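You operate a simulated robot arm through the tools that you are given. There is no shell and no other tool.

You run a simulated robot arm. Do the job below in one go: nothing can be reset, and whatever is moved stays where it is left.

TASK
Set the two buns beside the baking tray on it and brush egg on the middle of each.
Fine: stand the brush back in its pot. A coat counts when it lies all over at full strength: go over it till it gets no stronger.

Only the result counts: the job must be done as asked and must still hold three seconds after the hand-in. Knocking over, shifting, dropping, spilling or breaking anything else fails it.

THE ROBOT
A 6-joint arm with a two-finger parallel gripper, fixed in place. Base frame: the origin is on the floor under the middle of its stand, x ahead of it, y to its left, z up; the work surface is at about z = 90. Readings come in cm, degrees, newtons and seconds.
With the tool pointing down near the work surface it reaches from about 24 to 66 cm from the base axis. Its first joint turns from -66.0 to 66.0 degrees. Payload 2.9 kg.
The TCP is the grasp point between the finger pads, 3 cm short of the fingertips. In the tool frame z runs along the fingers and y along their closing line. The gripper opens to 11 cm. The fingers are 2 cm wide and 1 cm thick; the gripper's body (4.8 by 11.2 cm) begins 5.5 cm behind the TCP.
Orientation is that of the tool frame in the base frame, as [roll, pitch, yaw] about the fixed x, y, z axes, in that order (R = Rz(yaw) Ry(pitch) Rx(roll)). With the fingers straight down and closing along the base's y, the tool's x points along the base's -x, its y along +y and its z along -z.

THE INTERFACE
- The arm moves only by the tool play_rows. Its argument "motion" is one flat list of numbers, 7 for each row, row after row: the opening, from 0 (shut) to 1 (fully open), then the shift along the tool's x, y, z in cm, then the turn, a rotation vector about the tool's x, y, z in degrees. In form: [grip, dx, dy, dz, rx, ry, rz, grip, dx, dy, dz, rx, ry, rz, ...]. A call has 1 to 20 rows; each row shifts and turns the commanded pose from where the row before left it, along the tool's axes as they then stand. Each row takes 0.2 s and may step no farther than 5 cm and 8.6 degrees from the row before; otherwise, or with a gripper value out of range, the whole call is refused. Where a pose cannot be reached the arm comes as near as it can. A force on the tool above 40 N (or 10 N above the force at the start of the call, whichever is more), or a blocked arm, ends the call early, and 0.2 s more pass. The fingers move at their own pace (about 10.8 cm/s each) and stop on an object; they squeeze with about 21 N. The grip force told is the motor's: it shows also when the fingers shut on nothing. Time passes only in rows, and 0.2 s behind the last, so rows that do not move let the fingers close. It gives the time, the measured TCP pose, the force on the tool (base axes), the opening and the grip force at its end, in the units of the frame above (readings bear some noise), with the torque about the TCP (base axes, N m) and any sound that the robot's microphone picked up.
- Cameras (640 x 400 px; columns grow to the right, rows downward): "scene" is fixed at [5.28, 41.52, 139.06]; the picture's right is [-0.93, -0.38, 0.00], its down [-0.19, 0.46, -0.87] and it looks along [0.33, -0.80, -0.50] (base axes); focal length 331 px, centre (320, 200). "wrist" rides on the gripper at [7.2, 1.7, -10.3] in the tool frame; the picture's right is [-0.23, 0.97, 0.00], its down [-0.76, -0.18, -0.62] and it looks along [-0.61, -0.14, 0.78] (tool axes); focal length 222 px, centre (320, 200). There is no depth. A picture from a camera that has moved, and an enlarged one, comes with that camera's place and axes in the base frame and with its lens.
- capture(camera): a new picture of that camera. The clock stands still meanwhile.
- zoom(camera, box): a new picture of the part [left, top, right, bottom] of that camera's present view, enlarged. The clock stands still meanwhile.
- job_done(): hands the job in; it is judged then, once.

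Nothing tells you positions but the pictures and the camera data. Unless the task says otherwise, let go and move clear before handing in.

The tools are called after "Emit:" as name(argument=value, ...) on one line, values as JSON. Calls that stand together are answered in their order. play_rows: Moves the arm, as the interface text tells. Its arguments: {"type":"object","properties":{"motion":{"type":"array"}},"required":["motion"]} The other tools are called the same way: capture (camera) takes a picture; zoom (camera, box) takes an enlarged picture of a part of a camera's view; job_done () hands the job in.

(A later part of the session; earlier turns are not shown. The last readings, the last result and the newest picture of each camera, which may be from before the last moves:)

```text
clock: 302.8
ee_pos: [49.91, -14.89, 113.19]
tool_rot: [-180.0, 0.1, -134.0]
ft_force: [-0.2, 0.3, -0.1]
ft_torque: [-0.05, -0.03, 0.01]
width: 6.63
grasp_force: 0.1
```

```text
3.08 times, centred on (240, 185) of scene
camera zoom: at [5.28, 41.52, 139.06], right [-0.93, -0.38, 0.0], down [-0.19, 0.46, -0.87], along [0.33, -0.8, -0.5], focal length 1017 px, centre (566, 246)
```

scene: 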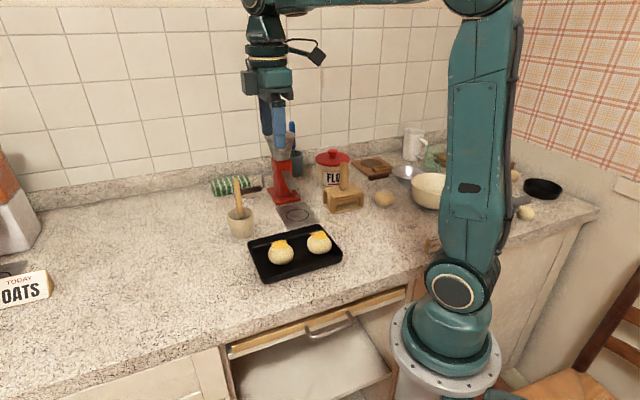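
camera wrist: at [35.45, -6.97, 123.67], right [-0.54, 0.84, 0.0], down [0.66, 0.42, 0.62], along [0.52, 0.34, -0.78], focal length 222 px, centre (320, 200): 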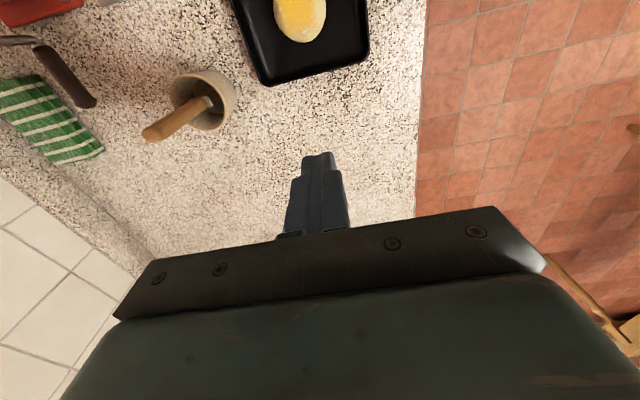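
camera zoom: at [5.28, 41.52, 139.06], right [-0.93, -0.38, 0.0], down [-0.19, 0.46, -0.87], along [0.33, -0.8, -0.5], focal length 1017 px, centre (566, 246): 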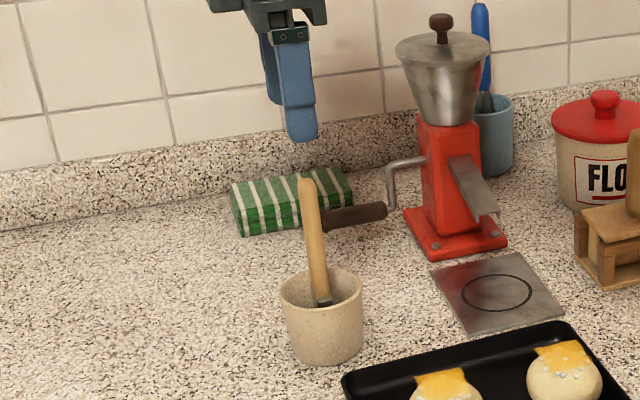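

Emit:
play_rows(motion=[0.6, 0, 0, 3, 0, 0, 0, 0.6, 0, 0, 3, 0, 0, 0, 0.6, 0, 0, 3, 0, 0, 0, 0.6, 0, 0, 2.6, 0, 0, 0, 0.6, 0, 0, 0, 0, 0, 0, 0.45, 0, 0, 0, 0, 0, 0, 0.35, 0, 0, 0, 0, 0, 0, 0.27, 0, 0, 0, 0, 0, 0, 0.22, 0, 0, 0, 0, 0, 0, 0.18, 0, 0, 0, 0, 0, 0, 0.14, 0, 0, 0, 0, 0, 0, 0.1, 0, 0, 0, 0, 0, 0, 0.05, 0, 0, 0, 0, 0, 0, 0.05, 0, 0, 0, 0, 0, 0])

Emit:
zoom(camera="scene", box=[210, 165, 280, 245])

```text
clock: 305.8
ee_pos: [49.88, -14.86, 101.63]
tool_rot: [-180.0, 0.1, -134.0]
ft_force: [0.3, 0.0, 0.0]
ft_torque: [0.01, 0.01, -0.01]
width: 1.85
grasp_force: 21.5
```

```text
5.00 times, centred on (245, 205) of scene
camera zoom: at [5.28, 41.52, 139.06], right [-0.93, -0.38, 0.0], down [-0.19, 0.46, -0.87], along [0.33, -0.8, -0.5], focal length 1653 px, centre (695, 175)
```

zoom: 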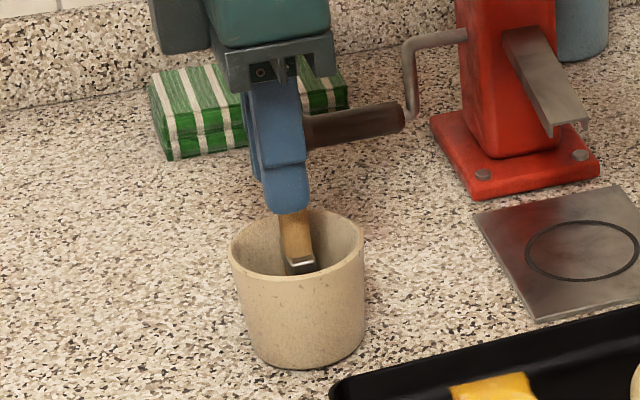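

Emit:
play_rows(motion=[0.05, 0, 0, 0.05, 0, 0, 0, 0.05, 0, 0, 0, 0, 0, 0, 0.05, 0, 0, -0.55, 0, 0, 0, 0.05, 0, 0, -1.5, 0, 0, 0, 0.05, 0, 0, -2, 0, 0, 0, 0.05, 0, 0, -2, 0, 0, 0, 0.05, 0, 0, -2, 0, 0, 0, 0.05, 0, 0, -2, 0, 0, 0, 0.05, 0, 0, -1.5, 0, 0, 0, 0.05, 0, 0, -0.5, 0, 0, 0, 0.05, 0, 0, 0, 0, 0, 0])

Emit:
zoom(camera="wrist", box=[285, 55, 355, 145])

Emit:
zoom(camera="scene", box=[200, 150, 350, 290])

```text
clock: 308.2
ee_pos: [49.83, -14.82, 113.58]
tool_rot: [180.0, 0.0, -134.0]
ft_force: [-0.7, -0.4, -0.3]
ft_torque: [0.0, -0.02, 0.0]
width: 1.83
grasp_force: 21.1
```

```text
4.44 times, centred on (320, 100) of wrist
camera zoom: at [43.68, -18.76, 124.03], right [-0.54, 0.84, 0.0], down [0.66, 0.42, 0.62], along [0.52, 0.34, -0.78], focal length 987 px, centre (320, 644)
```

zoom: 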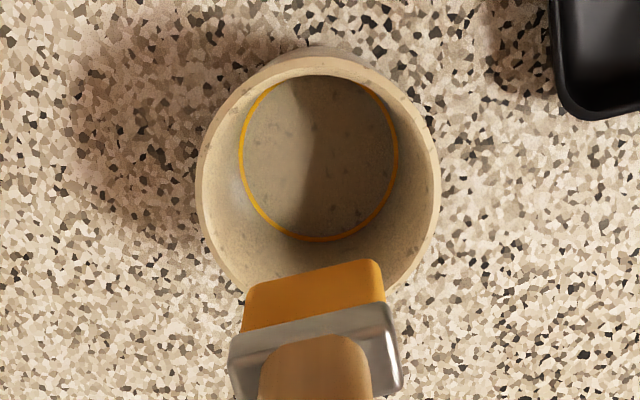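

```text
2.86 times, centred on (275, 220) of scene
camera zoom: at [5.28, 41.52, 139.06], right [-0.93, -0.38, 0.0], down [-0.19, 0.46, -0.87], along [0.33, -0.8, -0.5], focal length 945 px, centre (449, 143)
```

zoom: 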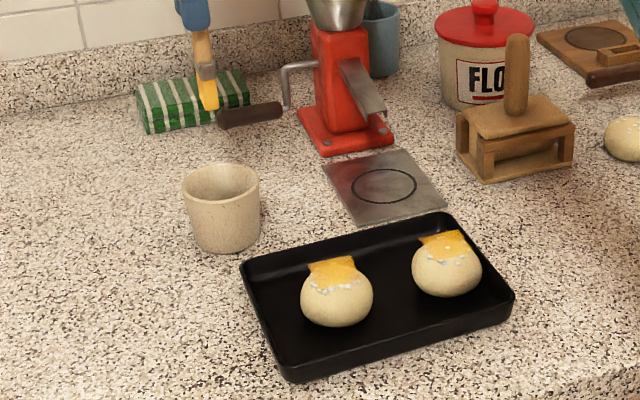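

The brush is loaded again. I'll go to a viewing spot just short of bun 2 and measure where its patch is.

Emit:
play_rows(motion=[0.05, 0.28, 2.36, 0, 0, 0, 0, 0.05, 0.28, 2.37, 0, 0, 0, 0, 0.05, 0.28, 2.37, 0, 0, 0, 0, 0.05, 0.28, 2.37, 0, 0, 0, 0, 0.05, 0.29, 2.37, 0, 0, 0, 0, 0.05, 0.29, 2.36, 1, 0, 0, 0, 0.05, 0, 0, 0, 0, 0, 0])

Emit:
zoom(camera="wrist", box=[270, 0, 370, 90])

```text
clock: 309.8
ee_pos: [38.38, -6.18, 112.7]
tool_rot: [-179.9, 0.0, -133.9]
ft_force: [-0.8, 0.4, -0.5]
ft_torque: [0.0, 0.02, 0.0]
width: 1.85
grasp_force: 21.2
```

```text
4.44 times, centred on (320, 45) of wrist
camera zoom: at [32.27, -10.14, 123.04], right [-0.54, 0.84, 0.0], down [0.66, 0.42, 0.62], along [0.52, 0.34, -0.78], focal length 987 px, centre (320, 889)
```

zoom: 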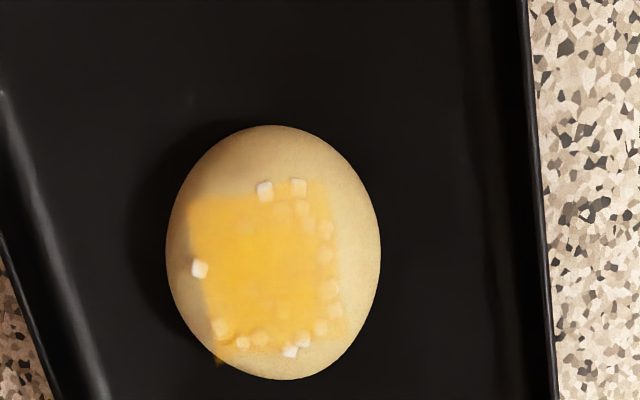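

Emit:
play_rows(motion=[0.05, 1.5, 0.7, 2.5, 0, 0, 0, 0.05, 0, 0, 2.5, 0, 0, 0, 0.05, 0, 0, 2.5, 0, 0, 0, 0.05, 0, 0, 0.8, 0, 0, 0, 0.05, 0, 0, 0.11, 0, 0, 0, 0.05, 0.5, 0, 0, 0, 0, 0, 0.05, 0.5, 0, 0, 0, 0, 0, 0.05, 0.5, 0, 0, 0, 0, 0, 0.05, 0.5, 0, 0, 0, 0, 0, 0.05, 0.3, 0, 0, 0, 0, 0, 0.05, 0, 0, 0, 0, 0, 0])

Emit:
zoom(camera="wrist", box=[260, 60, 380, 180])

Emit:
zoom(camera="scene", box=[244, 222, 348, 287])

```text
clock: 312.2
ee_pos: [35.42, -8.44, 104.26]
tool_rot: [-179.9, -0.1, -134.1]
ft_force: [0.4, 0.4, 0.3]
ft_torque: [0.01, -0.02, 0.0]
width: 1.83
grasp_force: 20.8
```

```text
3.33 times, centred on (320, 120) of wrist
camera zoom: at [29.17, -12.4, 114.64], right [-0.54, 0.84, 0.0], down [0.66, 0.42, 0.62], along [0.52, 0.34, -0.78], focal length 740 px, centre (320, 467)
```

zoom: 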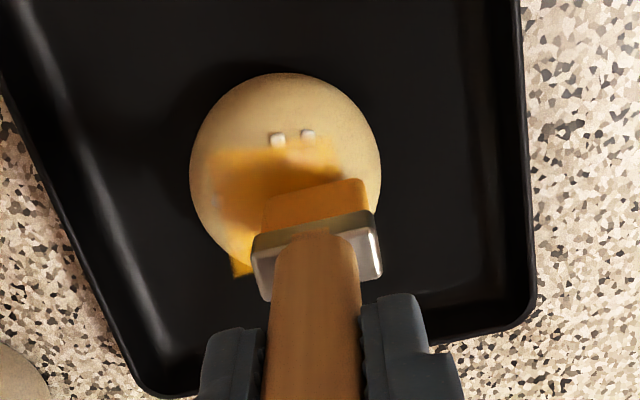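

```text
6.15 times, centred on (296, 254) of scene
camera zoom: at [5.28, 41.52, 139.06], right [-0.93, -0.38, 0.0], down [-0.19, 0.46, -0.87], along [0.33, -0.8, -0.5], focal length 2035 px, centre (468, -135)
```

zoom: 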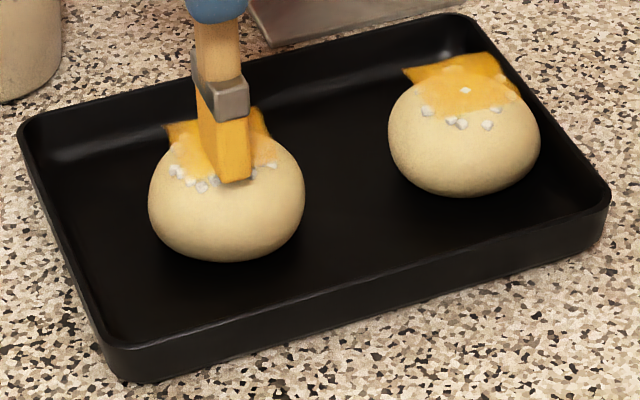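

Emit:
play_rows(motion=[0.05, 0, 0, 0.03, 0, 0, 0, 0.05, 0, 0, 0, 0, 0, 0])

Emit:
play_rows(motion=[0.05, 0, 0, 0.03, 0, 0, 0, 0.05, 0, 0, 0, 0, 0, 0])

Emit:
play_rows(motion=[0.05, 0, 0, 0.03, 0, 0, 0, 0.05, 0, 0, 0, 0, 0, 0])

```text
clock: 312.8
ee_pos: [35.29, -8.45, 104.14]
tool_rot: [-180.0, -0.1, -134.1]
ft_force: [0.1, 0.1, 3.9]
ft_torque: [-0.04, -0.01, 0.0]
width: 1.84
grasp_force: 21.1
```

```text
clock: 313.4
ee_pos: [35.38, -8.41, 104.21]
tool_rot: [-180.0, 0.0, -134.0]
ft_force: [-0.7, 0.2, 7.0]
ft_torque: [-0.1, -0.03, 0.01]
width: 1.87
grasp_force: 20.9
```

```text
clock: 314.0
ee_pos: [35.41, -8.52, 104.23]
tool_rot: [-179.9, 0.0, -134.0]
ft_force: [-0.6, 0.1, 13.0]
ft_torque: [-0.17, -0.04, 0.0]
width: 1.84
grasp_force: 20.8
```

Emit:
play_rows(motion=[0.05, 0, 0, -0.08, 0, 0, 0, 0.05, 0, 0, 0, 0, 0, 0])

Emit:
play_rows(motion=[0.05, 0.5, 0, 0, 0, 0, 0, 0.05, 0.5, 0, 0, 0, 0, 0, 0.05, 0.5, 0, 0, 0, 0, 0, 0.05, 0.5, 0, 0, 0, 0, 0, 0.05, 0.5, 0, 0, 0, 0, 0, 0.05, 0.4, 0, 0, 0, 0, 0, 0.05, 0, 0, 0, 0, 0, 0])

Emit:
zoom(camera="scene", box=[244, 222, 348, 287])

```text
clock: 314.6
ee_pos: [35.4, -8.53, 104.18]
tool_rot: [-180.0, 0.1, -134.0]
ft_force: [1.1, 0.0, 5.0]
ft_torque: [-0.03, -0.16, 0.03]
width: 1.83
grasp_force: 21.3
```

```text
clock: 316.2
ee_pos: [33.4, -10.53, 104.15]
tool_rot: [-179.9, -0.1, -133.9]
ft_force: [-0.1, 0.2, 0.1]
ft_torque: [0.03, -0.02, 0.02]
width: 1.82
grasp_force: 20.9
```

```text
6.15 times, centred on (296, 254) of scene
camera zoom: at [5.28, 41.52, 139.06], right [-0.93, -0.38, 0.0], down [-0.19, 0.46, -0.87], along [0.33, -0.8, -0.5], focal length 2035 px, centre (468, -135)
```

zoom: 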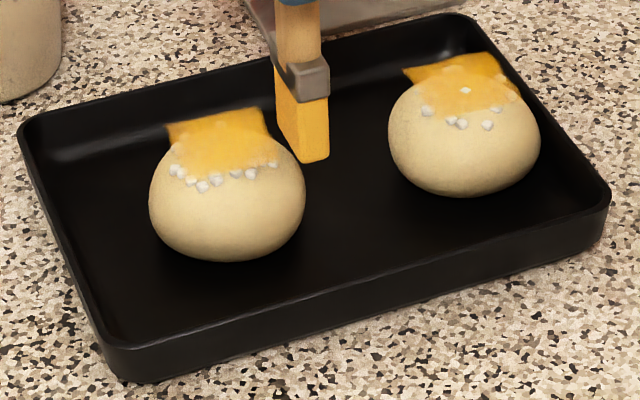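

Long strokes work with nothing moving. I'll run full-length passes at several offsets across bun 2.

Emit:
play_rows(motion=[0.05, 0, 0, -0.6, 0, 0, 0, 0.05, -2.6, 0.15, 0, 0, 0, 0, 0.05, -2.6, 0.1, 0, 0, 0, 0, 0.05, 0, 0, 0.6, 0, 0, 0, 0.05, 0.5, 0, 0, 0, 0, 0, 0.05, 0.5, 0, 0, 0, 0, 0, 0.05, 0.5, 0, 0, 0, 0, 0, 0.05, 0.5, 0, 0, 0, 0, 0, 0.05, 0.5, 0, 0, 0, 0, 0, 0.05, 0.5, 0, 0, 0, 0, 0, 0.05, 0.5, 0, 0, 0, 0, 0, 0.05, 0.5, 0, 0, 0, 0, 0, 0.05, 0.6, 0, 0, 0, 0, 0, 0.05, 0.6, 0, 0, 0, 0, 0])

Emit:
zoom(camera="scene", box=[244, 222, 348, 287])

Emit:
play_rows(motion=[0.05, 0, 0, -0.6, 0, 0, 0, 0.05, -2.6, -0.3, 0, 0, 0, 0, 0.05, -2.6, -0.2, 0, 0, 0, 0, 0.05, 0, 0, 0.6, 0, 0, 0, 0.05, 0.5, 0, 0, 0, 0, 0, 0.05, 0.5, 0, 0, 0, 0, 0, 0.05, 0.5, 0, 0, 0, 0, 0, 0.05, 0.5, 0, 0, 0, 0, 0, 0.05, 0.5, 0, 0, 0, 0, 0, 0.05, 0.5, 0, 0, 0, 0, 0, 0.05, 0.5, 0, 0, 0, 0, 0, 0.05, 0.5, 0, 0, 0, 0, 0, 0.05, 0.6, 0, 0, 0, 0, 0, 0.05, 0.6, 0, 0, 0, 0, 0])

Emit:
zoom(camera="scene", box=[244, 222, 348, 287])

```text
clock: 319.2
ee_pos: [33.02, -10.41, 104.17]
tool_rot: [179.9, 0.0, -133.9]
ft_force: [0.2, -0.4, -0.3]
ft_torque: [0.02, -0.01, -0.03]
width: 1.84
grasp_force: 20.6
```

```text
6.15 times, centred on (296, 254) of scene
camera zoom: at [5.28, 41.52, 139.06], right [-0.93, -0.38, 0.0], down [-0.19, 0.46, -0.87], along [0.33, -0.8, -0.5], focal length 2035 px, centre (468, -135)
```

zoom: 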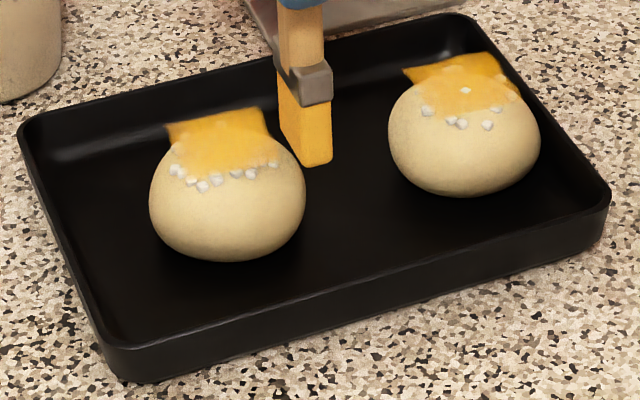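

```text
clock: 322.2
ee_pos: [33.52, -10.7, 104.13]
tool_rot: [180.0, -0.1, -134.0]
ft_force: [-0.2, 0.0, -0.2]
ft_torque: [0.02, 0.02, 0.04]
width: 1.85
grasp_force: 20.5
```

```text
6.15 times, centred on (296, 254) of scene
camera zoom: at [5.28, 41.52, 139.06], right [-0.93, -0.38, 0.0], down [-0.19, 0.46, -0.87], along [0.33, -0.8, -0.5], focal length 2035 px, centre (468, -135)
```

zoom: 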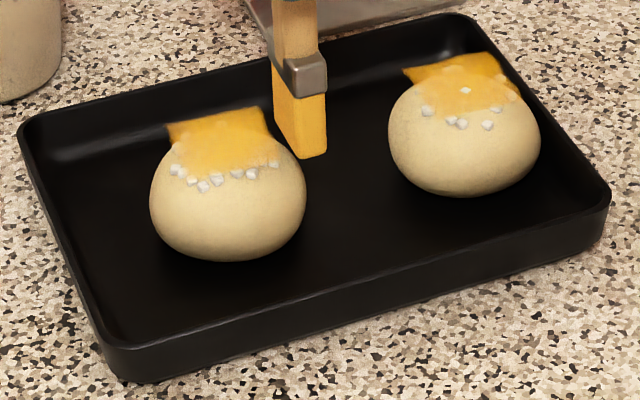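

Emit:
play_rows(motion=[0.05, 0, 0, -0.6, 0, 0, 0, 0.05, -2.6, 0.3, 0, 0, 0, 0, 0.05, -2.6, 0.3, 0, 0, 0, 0, 0.05, 0, 0, 0.61, 0, 0, 0, 0.05, 0.5, 0, 0, 0, 0, 0, 0.05, 0.5, 0, 0, 0, 0, 0, 0.05, 0.5, 0, 0, 0, 0, 0, 0.05, 0.5, 0, 0, 0, 0, 0, 0.05, 0.5, 0, 0, 0, 0, 0, 0.05, 0.5, 0, 0, 0, 0, 0, 0.05, 0.5, 0, 0, 0, 0, 0, 0.05, 0.5, 0, 0, 0, 0, 0, 0.05, 0.6, 0, 0, 0, 0, 0, 0.05, 0.6, 0, 0, 0, 0, 0])

Emit:
play_rows(motion=[0.05, 0, 0, -0.6, 0, 0, 0, 0.05, -2.6, -0.7, 0, 0, 0, 0, 0.05, -2.6, -0.7, 0, 0, 0, 0, 0.05, 0, 0, 0.6, 0, 0, 0, 0.05, 0.5, 0, 0, 0, 0, 0, 0.05, 0.5, 0, 0, 0, 0, 0, 0.05, 0.5, 0, 0, 0, 0, 0, 0.05, 0.5, 0, 0, 0, 0, 0, 0.05, 0.5, 0, 0, 0, 0, 0, 0.05, 0.5, 0, 0, 0, 0, 0, 0.05, 0.5, 0, 0, 0, 0, 0, 0.05, 0.5, 0, 0, 0, 0, 0, 0.05, 0.6, 0, 0, 0, 0, 0, 0.05, 0.6, 0, 0, 0, 0, 0])

Emit:
play_rows(motion=[0.05, 0, 0, -1.0, 0, 0, 0, 0.05, -2.2, 0.1, -2.5, 0, 0, 0, 0.05, -2.2, 0.1, -2.5, 0, 0, 0, 0.05, -2.3, 0.15, -2.42, 0, 0, 0, 0.05, 0, 0, 0, 0, 0, 0])

Emit:
zoom(camera="wrist", box=[290, 20, 350, 85])

Emit:
zoom(camera="scene", box=[244, 222, 348, 287])

```text
clock: 325.2
ee_pos: [33.07, -10.27, 104.17]
tool_rot: [-180.0, 0.0, -133.9]
ft_force: [1.5, 0.9, 1.3]
ft_torque: [0.07, -0.08, 0.02]
width: 1.84
grasp_force: 21.3
```

```text
clock: 328.2
ee_pos: [34.11, -11.19, 104.12]
tool_rot: [180.0, 0.0, -134.0]
ft_force: [0.8, 0.7, 2.5]
ft_torque: [0.04, -0.05, 0.0]
width: 1.84
grasp_force: 21.1
```

```text
clock: 329.4
ee_pos: [38.47, -6.19, 112.67]
tool_rot: [-180.0, 0.0, -134.0]
ft_force: [-0.2, -0.7, -0.5]
ft_torque: [0.0, -0.01, 0.0]
width: 1.84
grasp_force: 20.8
```

```text
6.15 times, centred on (320, 52) of wrist
camera zoom: at [32.36, -10.1, 123.08], right [-0.54, 0.84, 0.0], down [0.66, 0.42, 0.62], along [0.52, 0.34, -0.78], focal length 1367 px, centre (320, 1108)
```

zoom: 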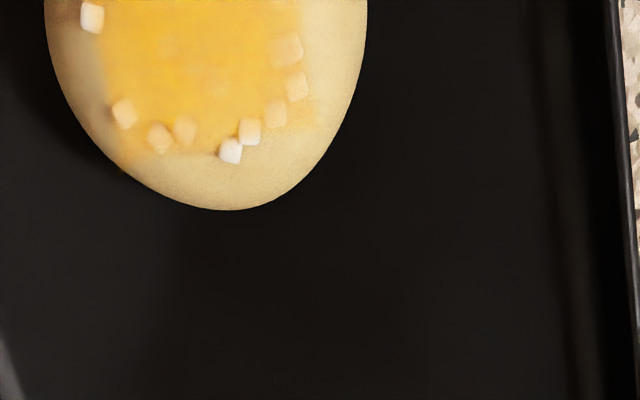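

```text
6.15 times, centred on (296, 254) of scene
camera zoom: at [5.28, 41.52, 139.06], right [-0.93, -0.38, 0.0], down [-0.19, 0.46, -0.87], along [0.33, -0.8, -0.5], focal length 2035 px, centre (468, -135)
```

zoom: 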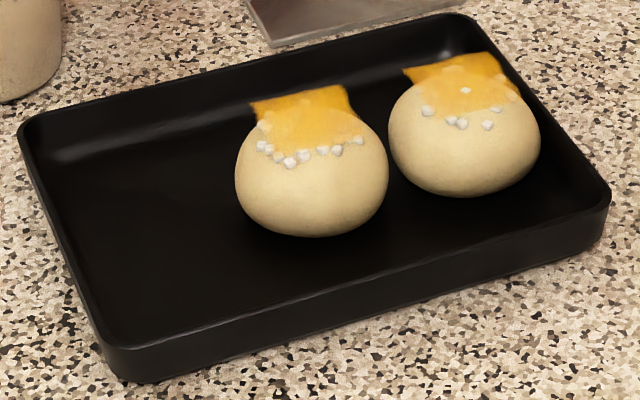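

The last pass carried bun 2 up beside bun 1. I'll press lightly on its top and draw it back toward its own half, since inward strokes carry it along.

Emit:
play_rows(motion=[0.05, 2.5, 0, 0, 0, 0, 0, 0.05, 2.5, 0, 0, 0, 0, 0, 0.05, 2.4, 0, 0, 0, 0, 0, 0.05, 0, 0, 2.5, 0, 0, 0, 0.05, 0, 0, 2.5, 0, 0, 0, 0.05, 0, 0, 2.5, 0, 0, 0, 0.05, 0, 0, 0.85, 0, 0, 0, 0.05, 0, 0, 0.08, 0, 0, 0, 0.05, 0, 0, 0, 0, 0, 0])

Emit:
zoom(camera="scene", box=[244, 222, 348, 287])

```text
clock: 331.4
ee_pos: [33.34, -11.43, 104.15]
tool_rot: [-180.0, 0.0, -134.1]
ft_force: [-0.5, 0.2, 5.7]
ft_torque: [0.02, 0.04, 0.02]
width: 1.8
grasp_force: 21.3
```

```text
6.15 times, centred on (296, 254) of scene
camera zoom: at [5.27, 41.52, 139.06], right [-0.93, -0.38, 0.0], down [-0.19, 0.46, -0.87], along [0.33, -0.8, -0.5], focal length 2035 px, centre (468, -135)
```

zoom: 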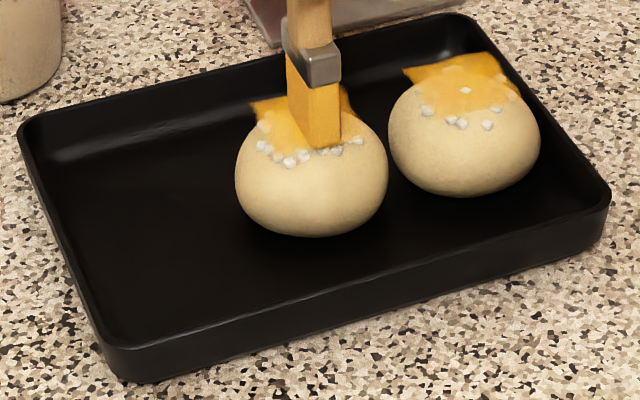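

Emit:
play_rows(motion=[0.05, -0.4, 0, 0, 0, 0, 0, 0.05, -0.4, 0, 0, 0, 0, 0, 0.05, -0.4, 0, 0, 0, 0, 0, 0.05, -0.4, 0, 0, 0, 0, 0, 0.05, -0.4, 0, 0, 0, 0, 0, 0.05, -0.4, 0, 0, 0, 0, 0, 0.05, -0.4, 0, 0, 0, 0, 0, 0.05, 0, 0, 0, 0, 0, 0])

Emit:
zoom(camera="scene", box=[244, 222, 348, 287])

```text
clock: 333.2
ee_pos: [35.45, -9.42, 104.1]
tool_rot: [180.0, 0.0, -134.1]
ft_force: [-0.1, -0.6, 6.1]
ft_torque: [-0.14, 0.14, -0.01]
width: 1.87
grasp_force: 20.8
```

```text
6.15 times, centred on (296, 254) of scene
camera zoom: at [5.27, 41.52, 139.06], right [-0.93, -0.38, 0.0], down [-0.19, 0.46, -0.87], along [0.33, -0.8, -0.5], focal length 2035 px, centre (468, -135)
```

zoom: 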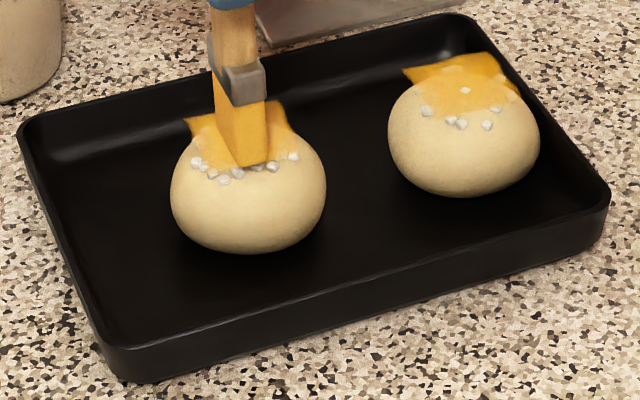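

Bun 2 is back in its place and the tray didn't move. I'll lift and check its coat.

Emit:
play_rows(motion=[0.05, 0, 0, -1.0, 0, 0, 0, 0.05, -1.5, 0, -2.5, 0, 0, 0, 0.05, -1.5, 0, -2.5, 0, 0, 0, 0.05, -1.2, 0, -2.5, 0, 0, 0, 0.05, 0, 0, 0, 0, 0, 0])

Emit:
zoom(camera="wrist", box=[290, 15, 350, 80])

Emit:
zoom(camera="scene", box=[260, 230, 300, 262])

```text
clock: 334.4
ee_pos: [38.13, -6.41, 112.69]
tool_rot: [-180.0, 0.0, -134.1]
ft_force: [0.3, -0.3, -0.6]
ft_torque: [0.0, -0.01, -0.03]
width: 1.85
grasp_force: 21.0
```

```text
6.15 times, centred on (320, 48) of wrist
camera zoom: at [31.95, -10.36, 123.15], right [-0.54, 0.84, 0.0], down [0.66, 0.42, 0.62], along [0.52, 0.34, -0.78], focal length 1367 px, centre (320, 1138)
```

zoom: 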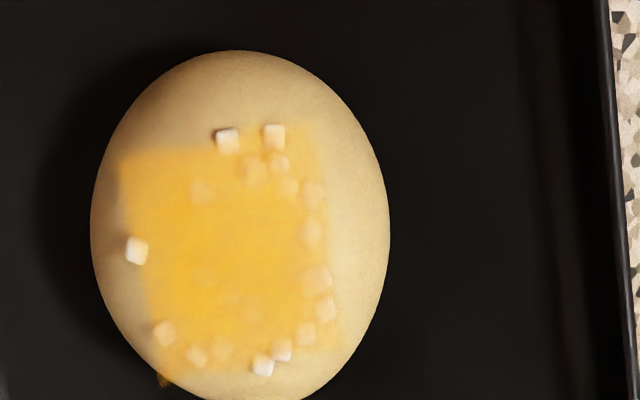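

```text
12.50 times, centred on (280, 246) of scene
camera zoom: at [5.28, 41.52, 139.06], right [-0.93, -0.38, 0.0], down [-0.19, 0.46, -0.87], along [0.33, -0.8, -0.5], focal length 4133 px, centre (820, -375)
```

zoom: 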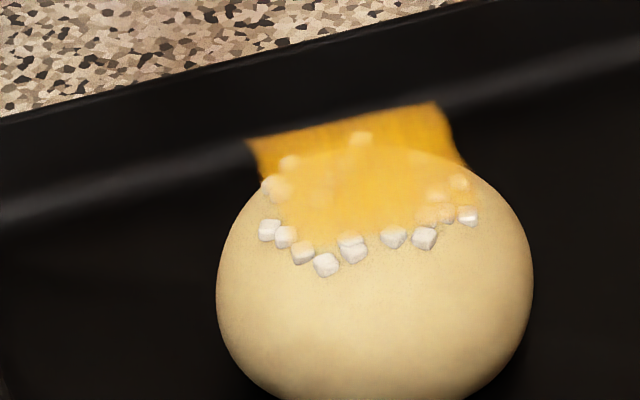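

Bun 2's coat is now even to its edges. On to bun 1 for the same long passes.

Emit:
play_rows(motion=[0.05, 3, 0, 0, 0, 0, 0, 0.05, 3, 0, 0, 0, 0, 0, 0.05, 3, 0, 0, 0, 0, 0, 0.05, 0, 0, 0, 0, 0, 0])

Emit:
zoom(camera="wrist", box=[270, 0, 370, 90])

```text
clock: 335.4
ee_pos: [31.99, -12.93, 112.68]
tool_rot: [-180.0, 0.0, -134.0]
ft_force: [0.2, 0.0, -0.1]
ft_torque: [-0.01, -0.03, 0.03]
width: 1.82
grasp_force: 20.7
```

```text
4.44 times, centred on (320, 45) of wrist
camera zoom: at [25.76, -16.9, 123.13], right [-0.54, 0.84, 0.0], down [0.66, 0.42, 0.62], along [0.52, 0.34, -0.78], focal length 987 px, centre (320, 889)
```

zoom: 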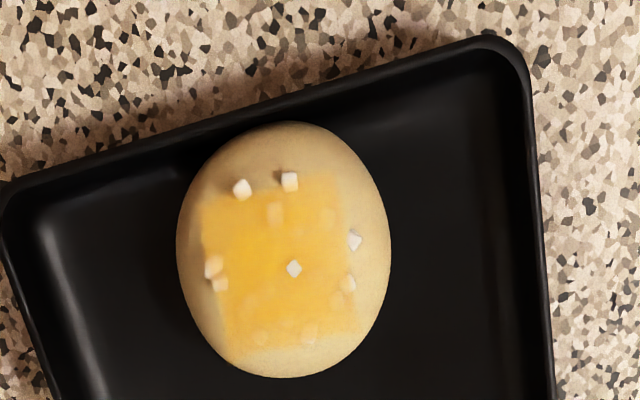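

Emit:
play_rows(motion=[0.05, 4.2, 0.26, 0, 0, 0, 0, 0.05, 0, 0, 2.5, 0, 0, 0, 0.05, 0, 0, 2.5, 0, 0, 0, 0.05, 0, 0, 2.5, 0, 0, 0, 0.05, 0, 0, 0.85, 0, 0, 0, 0.05, 0, 0, 0.13, 0, 0, 0, 0.05, 0, 0, 0, 0, 0, 0])

Emit:
zoom(camera="scene", box=[244, 212, 348, 277])

```text
clock: 337.0
ee_pos: [28.83, -15.77, 104.27]
tool_rot: [179.9, 0.0, -134.0]
ft_force: [0.8, -0.6, 0.6]
ft_torque: [0.04, -0.04, -0.02]
width: 1.84
grasp_force: 20.8
```

```text
6.15 times, centred on (296, 244) of scene
camera zoom: at [5.28, 41.52, 139.06], right [-0.93, -0.38, 0.0], down [-0.19, 0.46, -0.87], along [0.33, -0.8, -0.5], focal length 2035 px, centre (468, -74)
```

zoom: 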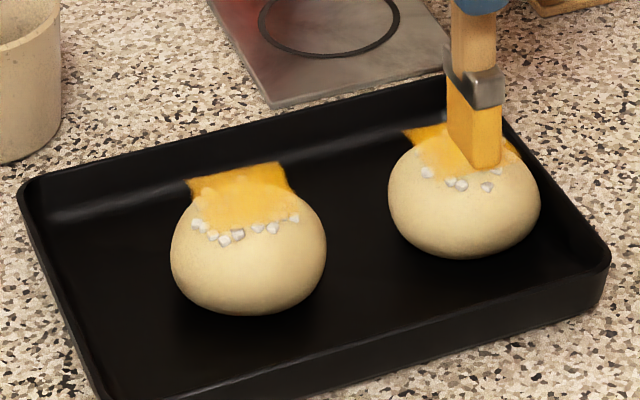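

Emit:
play_rows(motion=[0.05, -0.2, 0, 0.03, 0, 0, 0, 0.05, 0, 0, 0, 0, 0, 0])

```text
clock: 337.6
ee_pos: [29.06, -15.7, 104.11]
tool_rot: [-180.0, 0.0, -134.1]
ft_force: [0.0, 0.0, 1.4]
ft_torque: [-0.03, 0.03, -0.02]
width: 1.85
grasp_force: 21.0
```

Emit:
play_rows(motion=[0.05, 0, 0, 0.03, 0, 0, 0, 0.05, 0, 0, 0, 0, 0, 0])

```text
clock: 338.2
ee_pos: [29.05, -15.55, 104.05]
tool_rot: [-179.8, 0.1, -134.0]
ft_force: [-0.5, 0.0, 5.4]
ft_torque: [-0.02, 0.04, -0.02]
width: 1.81
grasp_force: 21.0
```

Emit:
play_rows(motion=[0.05, -0.4, 0, 0, 0, 0, 0, 0.05, -0.4, 0, 0, 0, 0, 0, 0.05, -0.4, 0, 0, 0, 0, 0, 0.05, -0.3, 0, 0, 0, 0, 0, 0.05, 0, 0, 0, 0, 0, 0])

Emit:
zoom(camera="scene", box=[244, 212, 348, 277])

Emit:
zoom(camera="wrist", box=[260, 60, 380, 180])

```text
clock: 339.4
ee_pos: [29.94, -14.45, 104.17]
tool_rot: [-180.0, 0.0, -134.0]
ft_force: [-0.3, 0.0, 3.0]
ft_torque: [-0.08, 0.02, 0.04]
width: 1.85
grasp_force: 21.1
```

```text
6.15 times, centred on (296, 244) of scene
camera zoom: at [5.27, 41.52, 139.06], right [-0.93, -0.38, 0.0], down [-0.19, 0.46, -0.87], along [0.33, -0.8, -0.5], focal length 2035 px, centre (468, -74)
```

zoom: 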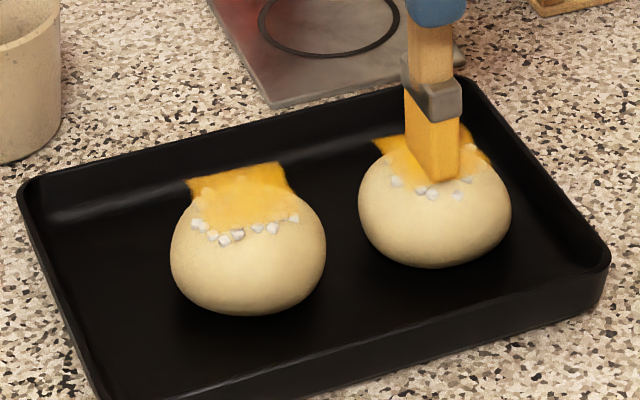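

```text
3.33 times, centred on (320, 120) of wrist
camera zoom: at [23.86, -18.49, 114.57], right [-0.54, 0.84, 0.0], down [0.66, 0.42, 0.62], along [0.52, 0.34, -0.78], focal length 740 px, centre (320, 467)
```

zoom: 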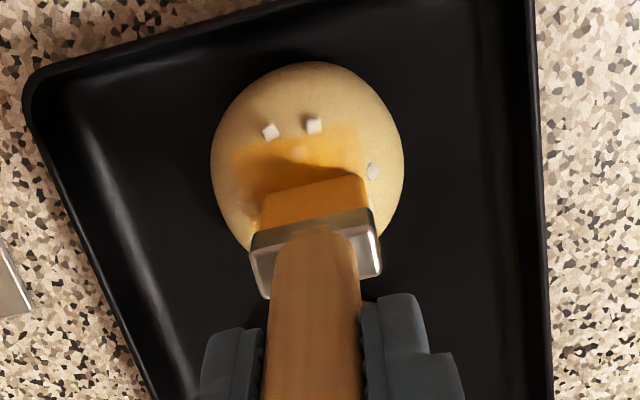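

Bun 1 now has room. I'll run the long outward passes over it, starting with the right side.

Emit:
play_rows(motion=[0.05, 0, 0, -0.6, 0, 0, 0, 0.05, -2.1, 0.8, 0, 0, 0, 0, 0.05, 0, 0, 0.56, 0, 0, 0, 0.05, 0.5, 0, 0, 0, 0, 0, 0.05, 0.5, 0, 0, 0, 0, 0, 0.05, 0.5, 0, 0, 0, 0, 0, 0.05, 0.5, 0, 0, 0, 0, 0, 0.05, 0.5, 0, 0, 0, 0, 0, 0.05, 0, 0, 0, 0, 0, 0])

Emit:
play_rows(motion=[0.05, 0.5, 0, 0, 0, 0, 0, 0.05, 0.5, 0, 0, 0, 0, 0, 0.05, 0.5, 0, 0, 0, 0, 0, 0.05, 0.5, 0, 0, 0, 0, 0, 0.05, 0.5, 0, 0, 0, 0, 0, 0.05, 0.2, 0, 0, 0, 0, 0, 0.05, 0, 0, 0, 0, 0, 0])

Emit:
zoom(camera="scene", box=[244, 212, 348, 277])

```text
clock: 341.4
ee_pos: [29.28, -14.32, 104.21]
tool_rot: [180.0, 0.0, -133.9]
ft_force: [0.9, -0.2, 1.4]
ft_torque: [0.03, -0.08, -0.02]
width: 1.82
grasp_force: 20.4
```

```text
clock: 343.0
ee_pos: [27.41, -16.21, 104.14]
tool_rot: [180.0, 0.0, -134.1]
ft_force: [0.2, -0.9, -1.4]
ft_torque: [0.02, 0.02, 0.04]
width: 1.83
grasp_force: 21.4
```

```text
6.15 times, centred on (296, 244) of scene
camera zoom: at [5.28, 41.52, 139.06], right [-0.93, -0.38, 0.0], down [-0.19, 0.46, -0.87], along [0.33, -0.8, -0.5], focal length 2035 px, centre (468, -74)
```

zoom: 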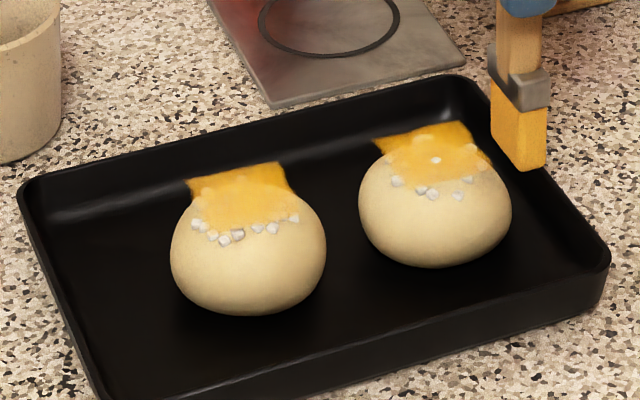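

Emit:
play_rows(motion=[0.05, 0, 0, -0.6, 0, 0, 0, 0.05, -2.6, 0.1, 0, 0, 0, 0, 0.05, -2.6, 0.1, 0, 0, 0, 0, 0.05, 0, 0, 0.6, 0, 0, 0, 0.05, 0.5, 0, 0, 0, 0, 0, 0.05, 0.5, 0, 0, 0, 0, 0, 0.05, 0.5, 0, 0, 0, 0, 0, 0.05, 0.5, 0, 0, 0, 0, 0, 0.05, 0.5, 0, 0, 0, 0, 0, 0.05, 0.5, 0, 0, 0, 0, 0, 0.05, 0.5, 0, 0, 0, 0, 0, 0.05, 0.5, 0, 0, 0, 0, 0, 0.05, 0.6, 0, 0, 0, 0, 0, 0.05, 0.6, 0, 0, 0, 0, 0])

Emit:
zoom(camera="scene", box=[244, 212, 348, 277])

Emit:
play_rows(motion=[0.05, 0, 0, -0.6, 0, 0, 0, 0.05, -2.6, -0.3, 0, 0, 0, 0, 0.05, -2.6, -0.2, 0, 0, 0, 0, 0.05, 0, 0, 0.6, 0, 0, 0, 0.05, 0.5, 0, 0, 0, 0, 0, 0.05, 0.5, 0, 0, 0, 0, 0, 0.05, 0.5, 0, 0, 0, 0, 0, 0.05, 0.5, 0, 0, 0, 0, 0, 0.05, 0.5, 0, 0, 0, 0, 0, 0.05, 0.5, 0, 0, 0, 0, 0, 0.05, 0.5, 0, 0, 0, 0, 0, 0.05, 0.5, 0, 0, 0, 0, 0, 0.05, 0.6, 0, 0, 0, 0, 0, 0.05, 0.6, 0, 0, 0, 0, 0])

Emit:
zoom(camera="scene", box=[244, 212, 348, 277])

```text
clock: 346.0
ee_pos: [27.16, -16.03, 104.12]
tool_rot: [-180.0, -0.1, -134.0]
ft_force: [0.1, 0.1, -0.6]
ft_torque: [0.02, 0.01, 0.0]
width: 1.86
grasp_force: 21.8
```

```text
6.15 times, centred on (296, 244) of scene
camera zoom: at [5.28, 41.52, 139.06], right [-0.93, -0.38, 0.0], down [-0.19, 0.46, -0.87], along [0.33, -0.8, -0.5], focal length 2035 px, centre (468, -74)
```

zoom: 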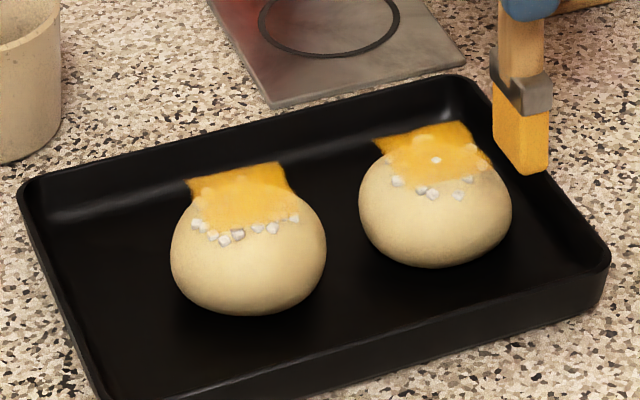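

```text
clock: 349.0
ee_pos: [27.56, -16.57, 104.09]
tool_rot: [-180.0, 0.0, -134.0]
ft_force: [-0.2, -0.3, 0.6]
ft_torque: [-0.03, -0.02, 0.02]
width: 1.86
grasp_force: 20.8
```

```text
6.15 times, centred on (296, 244) of scene
camera zoom: at [5.28, 41.52, 139.06], right [-0.93, -0.38, 0.0], down [-0.19, 0.46, -0.87], along [0.33, -0.8, -0.5], focal length 2035 px, centre (468, -74)
```

zoom: 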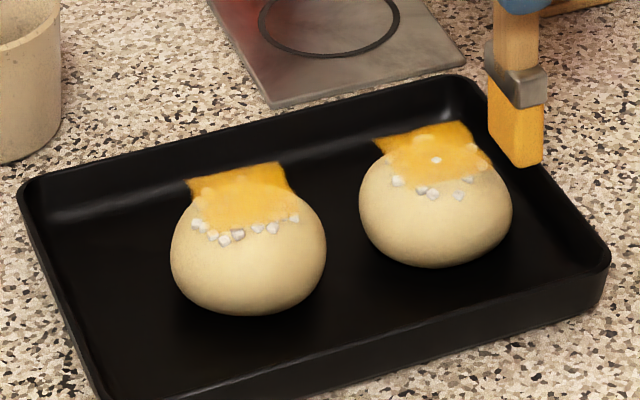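

Emit:
play_rows(motion=[0.05, 0, 0, -0.6, 0, 0, 0, 0.05, -2.6, 0.2, 0, 0, 0, 0, 0.05, -2.6, 0.2, 0, 0, 0, 0, 0.05, 0, 0, 0.6, 0, 0, 0, 0.05, 0.5, 0, 0, 0, 0, 0, 0.05, 0.5, 0, 0, 0, 0, 0, 0.05, 0.5, 0, 0, 0, 0, 0, 0.05, 0.5, 0, 0, 0, 0, 0, 0.05, 0.5, 0, 0, 0, 0, 0, 0.05, 0.5, 0, 0, 0, 0, 0, 0.05, 0.5, 0, 0, 0, 0, 0, 0.05, 0.5, 0, 0, 0, 0, 0, 0.05, 0.6, 0, 0, 0, 0, 0, 0.05, 0.6, 0, 0, 0, 0, 0])

Emit:
play_rows(motion=[0.05, 0, 0, -0.6, 0, 0, 0, 0.05, -2.6, -0.7, 0, 0, 0, 0, 0.05, -2.6, -0.7, 0, 0, 0, 0, 0.05, 0, 0, 0.6, 0, 0, 0, 0.05, 0.5, 0, 0, 0, 0, 0, 0.05, 0.5, 0, 0, 0, 0, 0, 0.05, 0.5, 0, 0, 0, 0, 0, 0.05, 0.5, 0, 0, 0, 0, 0, 0.05, 0.5, 0, 0, 0, 0, 0, 0.05, 0.5, 0, 0, 0, 0, 0, 0.05, 0.5, 0, 0, 0, 0, 0, 0.05, 0.5, 0, 0, 0, 0, 0, 0.05, 0.6, 0, 0, 0, 0, 0, 0.05, 0.6, 0, 0, 0, 0, 0])

Emit:
play_rows(motion=[0.05, 0, 0, -1.0, 0, 0, 0, 0.05, -2.2, 0.1, -2.5, 0, 0, 0, 0.05, -2.2, 0.1, -2.5, 0, 0, 0, 0.05, -2.3, 0.15, -2.42, 0, 0, 0, 0.05, 0, 0, 0, 0, 0, 0])

Emit:
zoom(camera="wrist", box=[280, 5, 350, 75])

Emit:
zoom(camera="scene", box=[244, 212, 348, 277])

```text
clock: 352.0
ee_pos: [27.11, -16.17, 104.22]
tool_rot: [-180.0, 0.0, -133.9]
ft_force: [0.5, -0.6, -0.9]
ft_torque: [-0.02, 0.02, 0.02]
width: 1.83
grasp_force: 21.2
```

```text
clock: 355.0
ee_pos: [28.22, -17.32, 104.27]
tool_rot: [-180.0, 0.0, -134.0]
ft_force: [0.1, 0.5, -0.2]
ft_torque: [0.01, -0.04, -0.02]
width: 1.85
grasp_force: 20.9
```

```text
clock: 356.2
ee_pos: [32.61, -11.99, 112.5]
tool_rot: [-180.0, 0.0, -134.0]
ft_force: [-0.5, 0.7, -0.7]
ft_torque: [-0.01, -0.02, -0.02]
width: 1.85
grasp_force: 20.8
```

```text
5.71 times, centred on (315, 40) of wrist
camera zoom: at [26.48, -15.93, 122.96], right [-0.54, 0.84, 0.0], down [0.66, 0.42, 0.62], along [0.52, 0.34, -0.78], focal length 1269 px, centre (349, 1114)
```

zoom: 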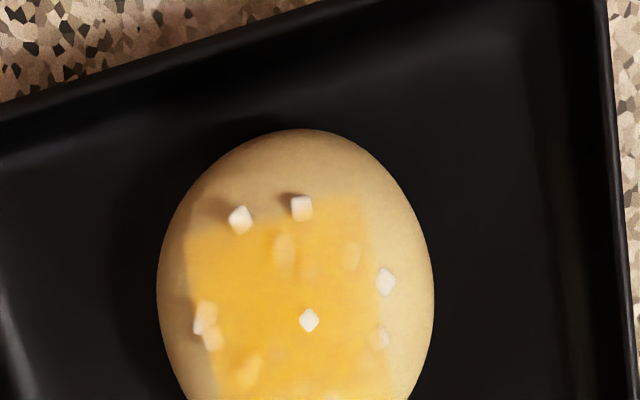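

```text
6.15 times, centred on (296, 244) of scene
camera zoom: at [5.28, 41.52, 139.06], right [-0.93, -0.38, 0.0], down [-0.19, 0.46, -0.87], along [0.33, -0.8, -0.5], focal length 2035 px, centre (468, -74)
```

zoom: 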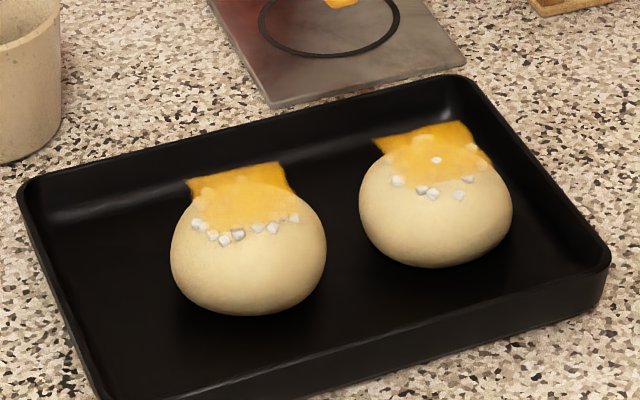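

Emit:
play_rows(motion=[0.05, 1.3, 0, 0, 0, 0, 0, 0.05, 0, 0, 0, 0, 0, 0])

Emit:
zoom(camera="wrist", box=[285, 25, 350, 95])

Emit:
zoom(camera="scene", box=[296, 228, 336, 258])

```text
clock: 356.8
ee_pos: [31.64, -12.99, 112.53]
tool_rot: [-179.9, 0.0, -134.0]
ft_force: [0.6, 0.4, -0.6]
ft_torque: [-0.01, 0.02, -0.03]
width: 1.85
grasp_force: 21.4
```

```text
5.71 times, centred on (318, 60) of wrist
camera zoom: at [25.55, -16.95, 122.95], right [-0.54, 0.84, 0.0], down [0.66, 0.42, 0.62], along [0.52, 0.34, -0.78], focal length 1269 px, centre (334, 1000)
```

zoom: 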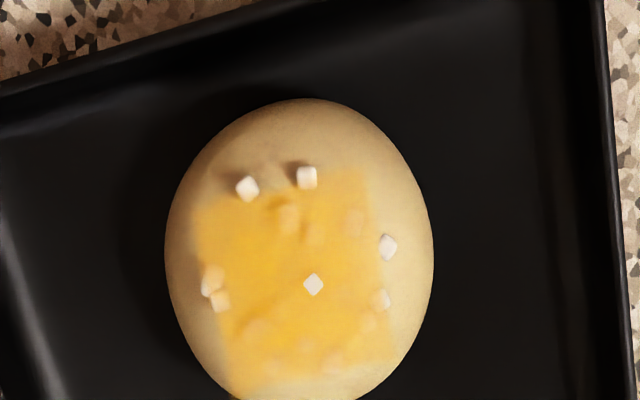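

```text
13.33 times, centred on (316, 243) of scene
camera zoom: at [5.28, 41.52, 139.06], right [-0.93, -0.38, 0.0], down [-0.19, 0.46, -0.87], along [0.33, -0.8, -0.5], focal length 4409 px, centre (373, -373)
```

zoom: 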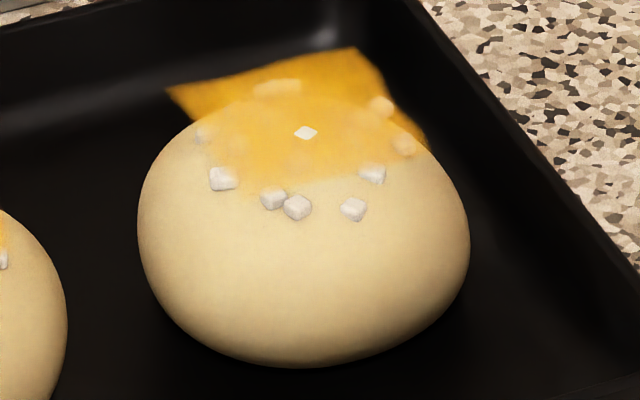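

Both coats are now even out to the edges. I'll return the brush to its pot the same way as before.

Emit:
play_rows(motion=[0.05, 0, 0, -1.02, 0, 0, 0, 0.05, -1.9, -2.385, 0, 0, 0, 0, 0.05, -1.9, -2.385, 0, 0, 0, 0, 0.05, -1.9, -2.385, 0, 0, 0, 0, 0.05, -1.9, -2.385, 0, 0, 0, 0, 0.05, -1.9, -2.385, 0, 0, 0, 0, 0.05, -1.9, -2.385, 0, 0, 0, 0, 0.05, 0, 0, 0, 0, 0, 0])

Emit:
zoom(camera="wrist", box=[285, 55, 355, 145])

Emit:
zoom(camera="scene", box=[190, 160, 350, 310])

```text
clock: 358.6
ee_pos: [49.99, -14.75, 113.63]
tool_rot: [-180.0, 0.0, -134.0]
ft_force: [-0.1, -0.1, -0.3]
ft_torque: [0.02, -0.02, 0.0]
width: 1.85
grasp_force: 21.1
```

```text
4.44 times, centred on (320, 100) of wrist
camera zoom: at [43.78, -18.76, 124.05], right [-0.54, 0.84, 0.0], down [0.66, 0.42, 0.62], along [0.52, 0.34, -0.78], focal length 987 px, centre (320, 644)
```

zoom: 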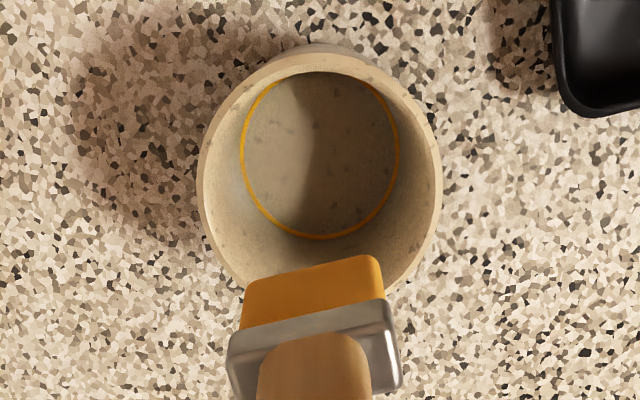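

```text
2.67 times, centred on (270, 235) of scene
camera zoom: at [5.28, 41.52, 139.06], right [-0.93, -0.38, 0.0], down [-0.19, 0.46, -0.87], along [0.33, -0.8, -0.5], focal length 882 px, centre (453, 107)
```

zoom: 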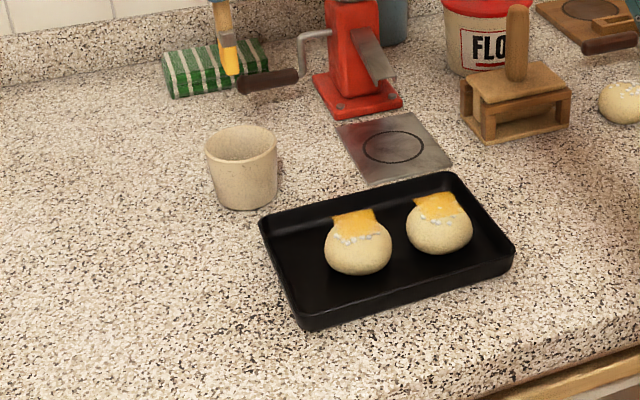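

Emit:
play_rows(motion=[0.05, 0, 0, 2, 0, 0, 0, 0.05, 0, 0, 2, 0, 0, 0, 0.05, 0, 0, 2, 0, 0, 0, 0.05, 0, 0, 2, 0, 0, 0, 0.05, 0, 0, 1.5, 0, 0, 0, 0.05, 0, 0, 1, 0, 0, 0, 0.05, 0, 0, 0.7, 0, 0, 0, 0.05, 0, 0, 0.5, 0, 0, 0, 0.05, 0, 0, 0.25, 0, 0, 0, 0.05, 0, 0, 0, 0, 0, 0])

Emit:
play_rows(motion=[0.05, 0, 0, 0.04, 0, 0, 0, 0.05, 0, 0, 0, 0, 0, 0])

```text
clock: 360.8
ee_pos: [49.86, -14.71, 101.63]
tool_rot: [-180.0, 0.0, -134.0]
ft_force: [0.3, 0.6, -0.3]
ft_torque: [0.01, 0.01, 0.0]
width: 1.86
grasp_force: 20.8
```

```text
clock: 361.4
ee_pos: [49.94, -14.61, 101.5]
tool_rot: [180.0, 0.0, -134.0]
ft_force: [-0.1, -0.5, 0.3]
ft_torque: [0.0, -0.01, 0.05]
width: 1.84
grasp_force: 20.8
```

Emit:
play_rows(motion=[0.05, 0, 0, 0.03, 0, 0, 0, 0.05, 0, 0, 0, 0, 0, 0])

Emit:
play_rows(motion=[0.05, 0, 0, 0.03, 0, 0, 0, 0.05, 0, 0, 0, 0, 0, 0])

```text
clock: 362.0
ee_pos: [49.96, -14.68, 101.54]
tool_rot: [179.9, -0.1, -134.0]
ft_force: [0.2, 0.1, 1.1]
ft_torque: [0.0, 0.07, 0.01]
width: 1.83
grasp_force: 21.0
```

```text
clock: 362.6
ee_pos: [49.93, -14.68, 101.52]
tool_rot: [180.0, 0.1, -133.9]
ft_force: [-1.3, -0.7, 5.0]
ft_torque: [-0.09, 0.14, 0.05]
width: 1.84
grasp_force: 21.3
```

The brush is resting on the pot floor. I'll ease off, release slowly, and rise straight up.

Emit:
play_rows(motion=[0.05, 0, 0, -0.03, 0, 0, 0, 0.13, 0, 0, 0, 0, 0, 0, 0.16, 0, 0, 0, 0, 0, 0, 0.18, 0, 0, 0, 0, 0, 0, 0.2, 0, 0, 0, 0, 0, 0, 0.24, 0, 0, 0, 0, 0, 0, 0.3, 0, 0, 0, 0, 0, 0, 0.38, 0, 0, 0, 0, 0, 0, 0.5, 0, 0, 0, 0, 0, 0, 0.6, 0, 0, 0, 0, 0, 0, 0.6, 0, 0, 0, 0, 0, 0])

Emit:
zoom(camera="wrist", box=[240, 65, 400, 235])

```text
clock: 365.0
ee_pos: [49.95, -14.68, 101.54]
tool_rot: [180.0, 0.0, -133.9]
ft_force: [-0.2, 0.2, -0.4]
ft_torque: [0.02, -0.03, 0.01]
width: 6.57
grasp_force: 0.0
```

```text
2.35 times, centred on (320, 150) of wrist
camera zoom: at [43.74, -18.66, 111.99], right [-0.54, 0.84, 0.0], down [0.66, 0.42, 0.62], along [0.52, 0.34, -0.78], focal length 523 px, centre (320, 318)
```

zoom: 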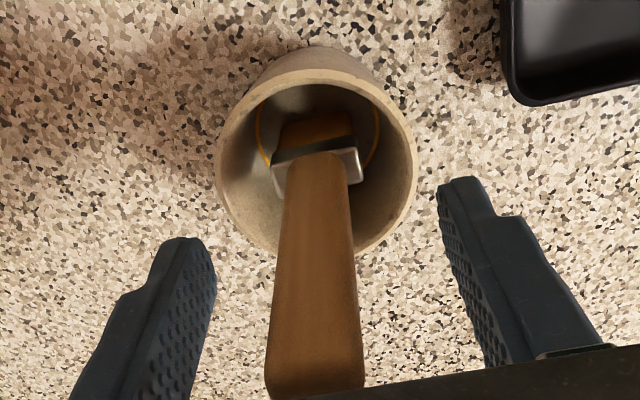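

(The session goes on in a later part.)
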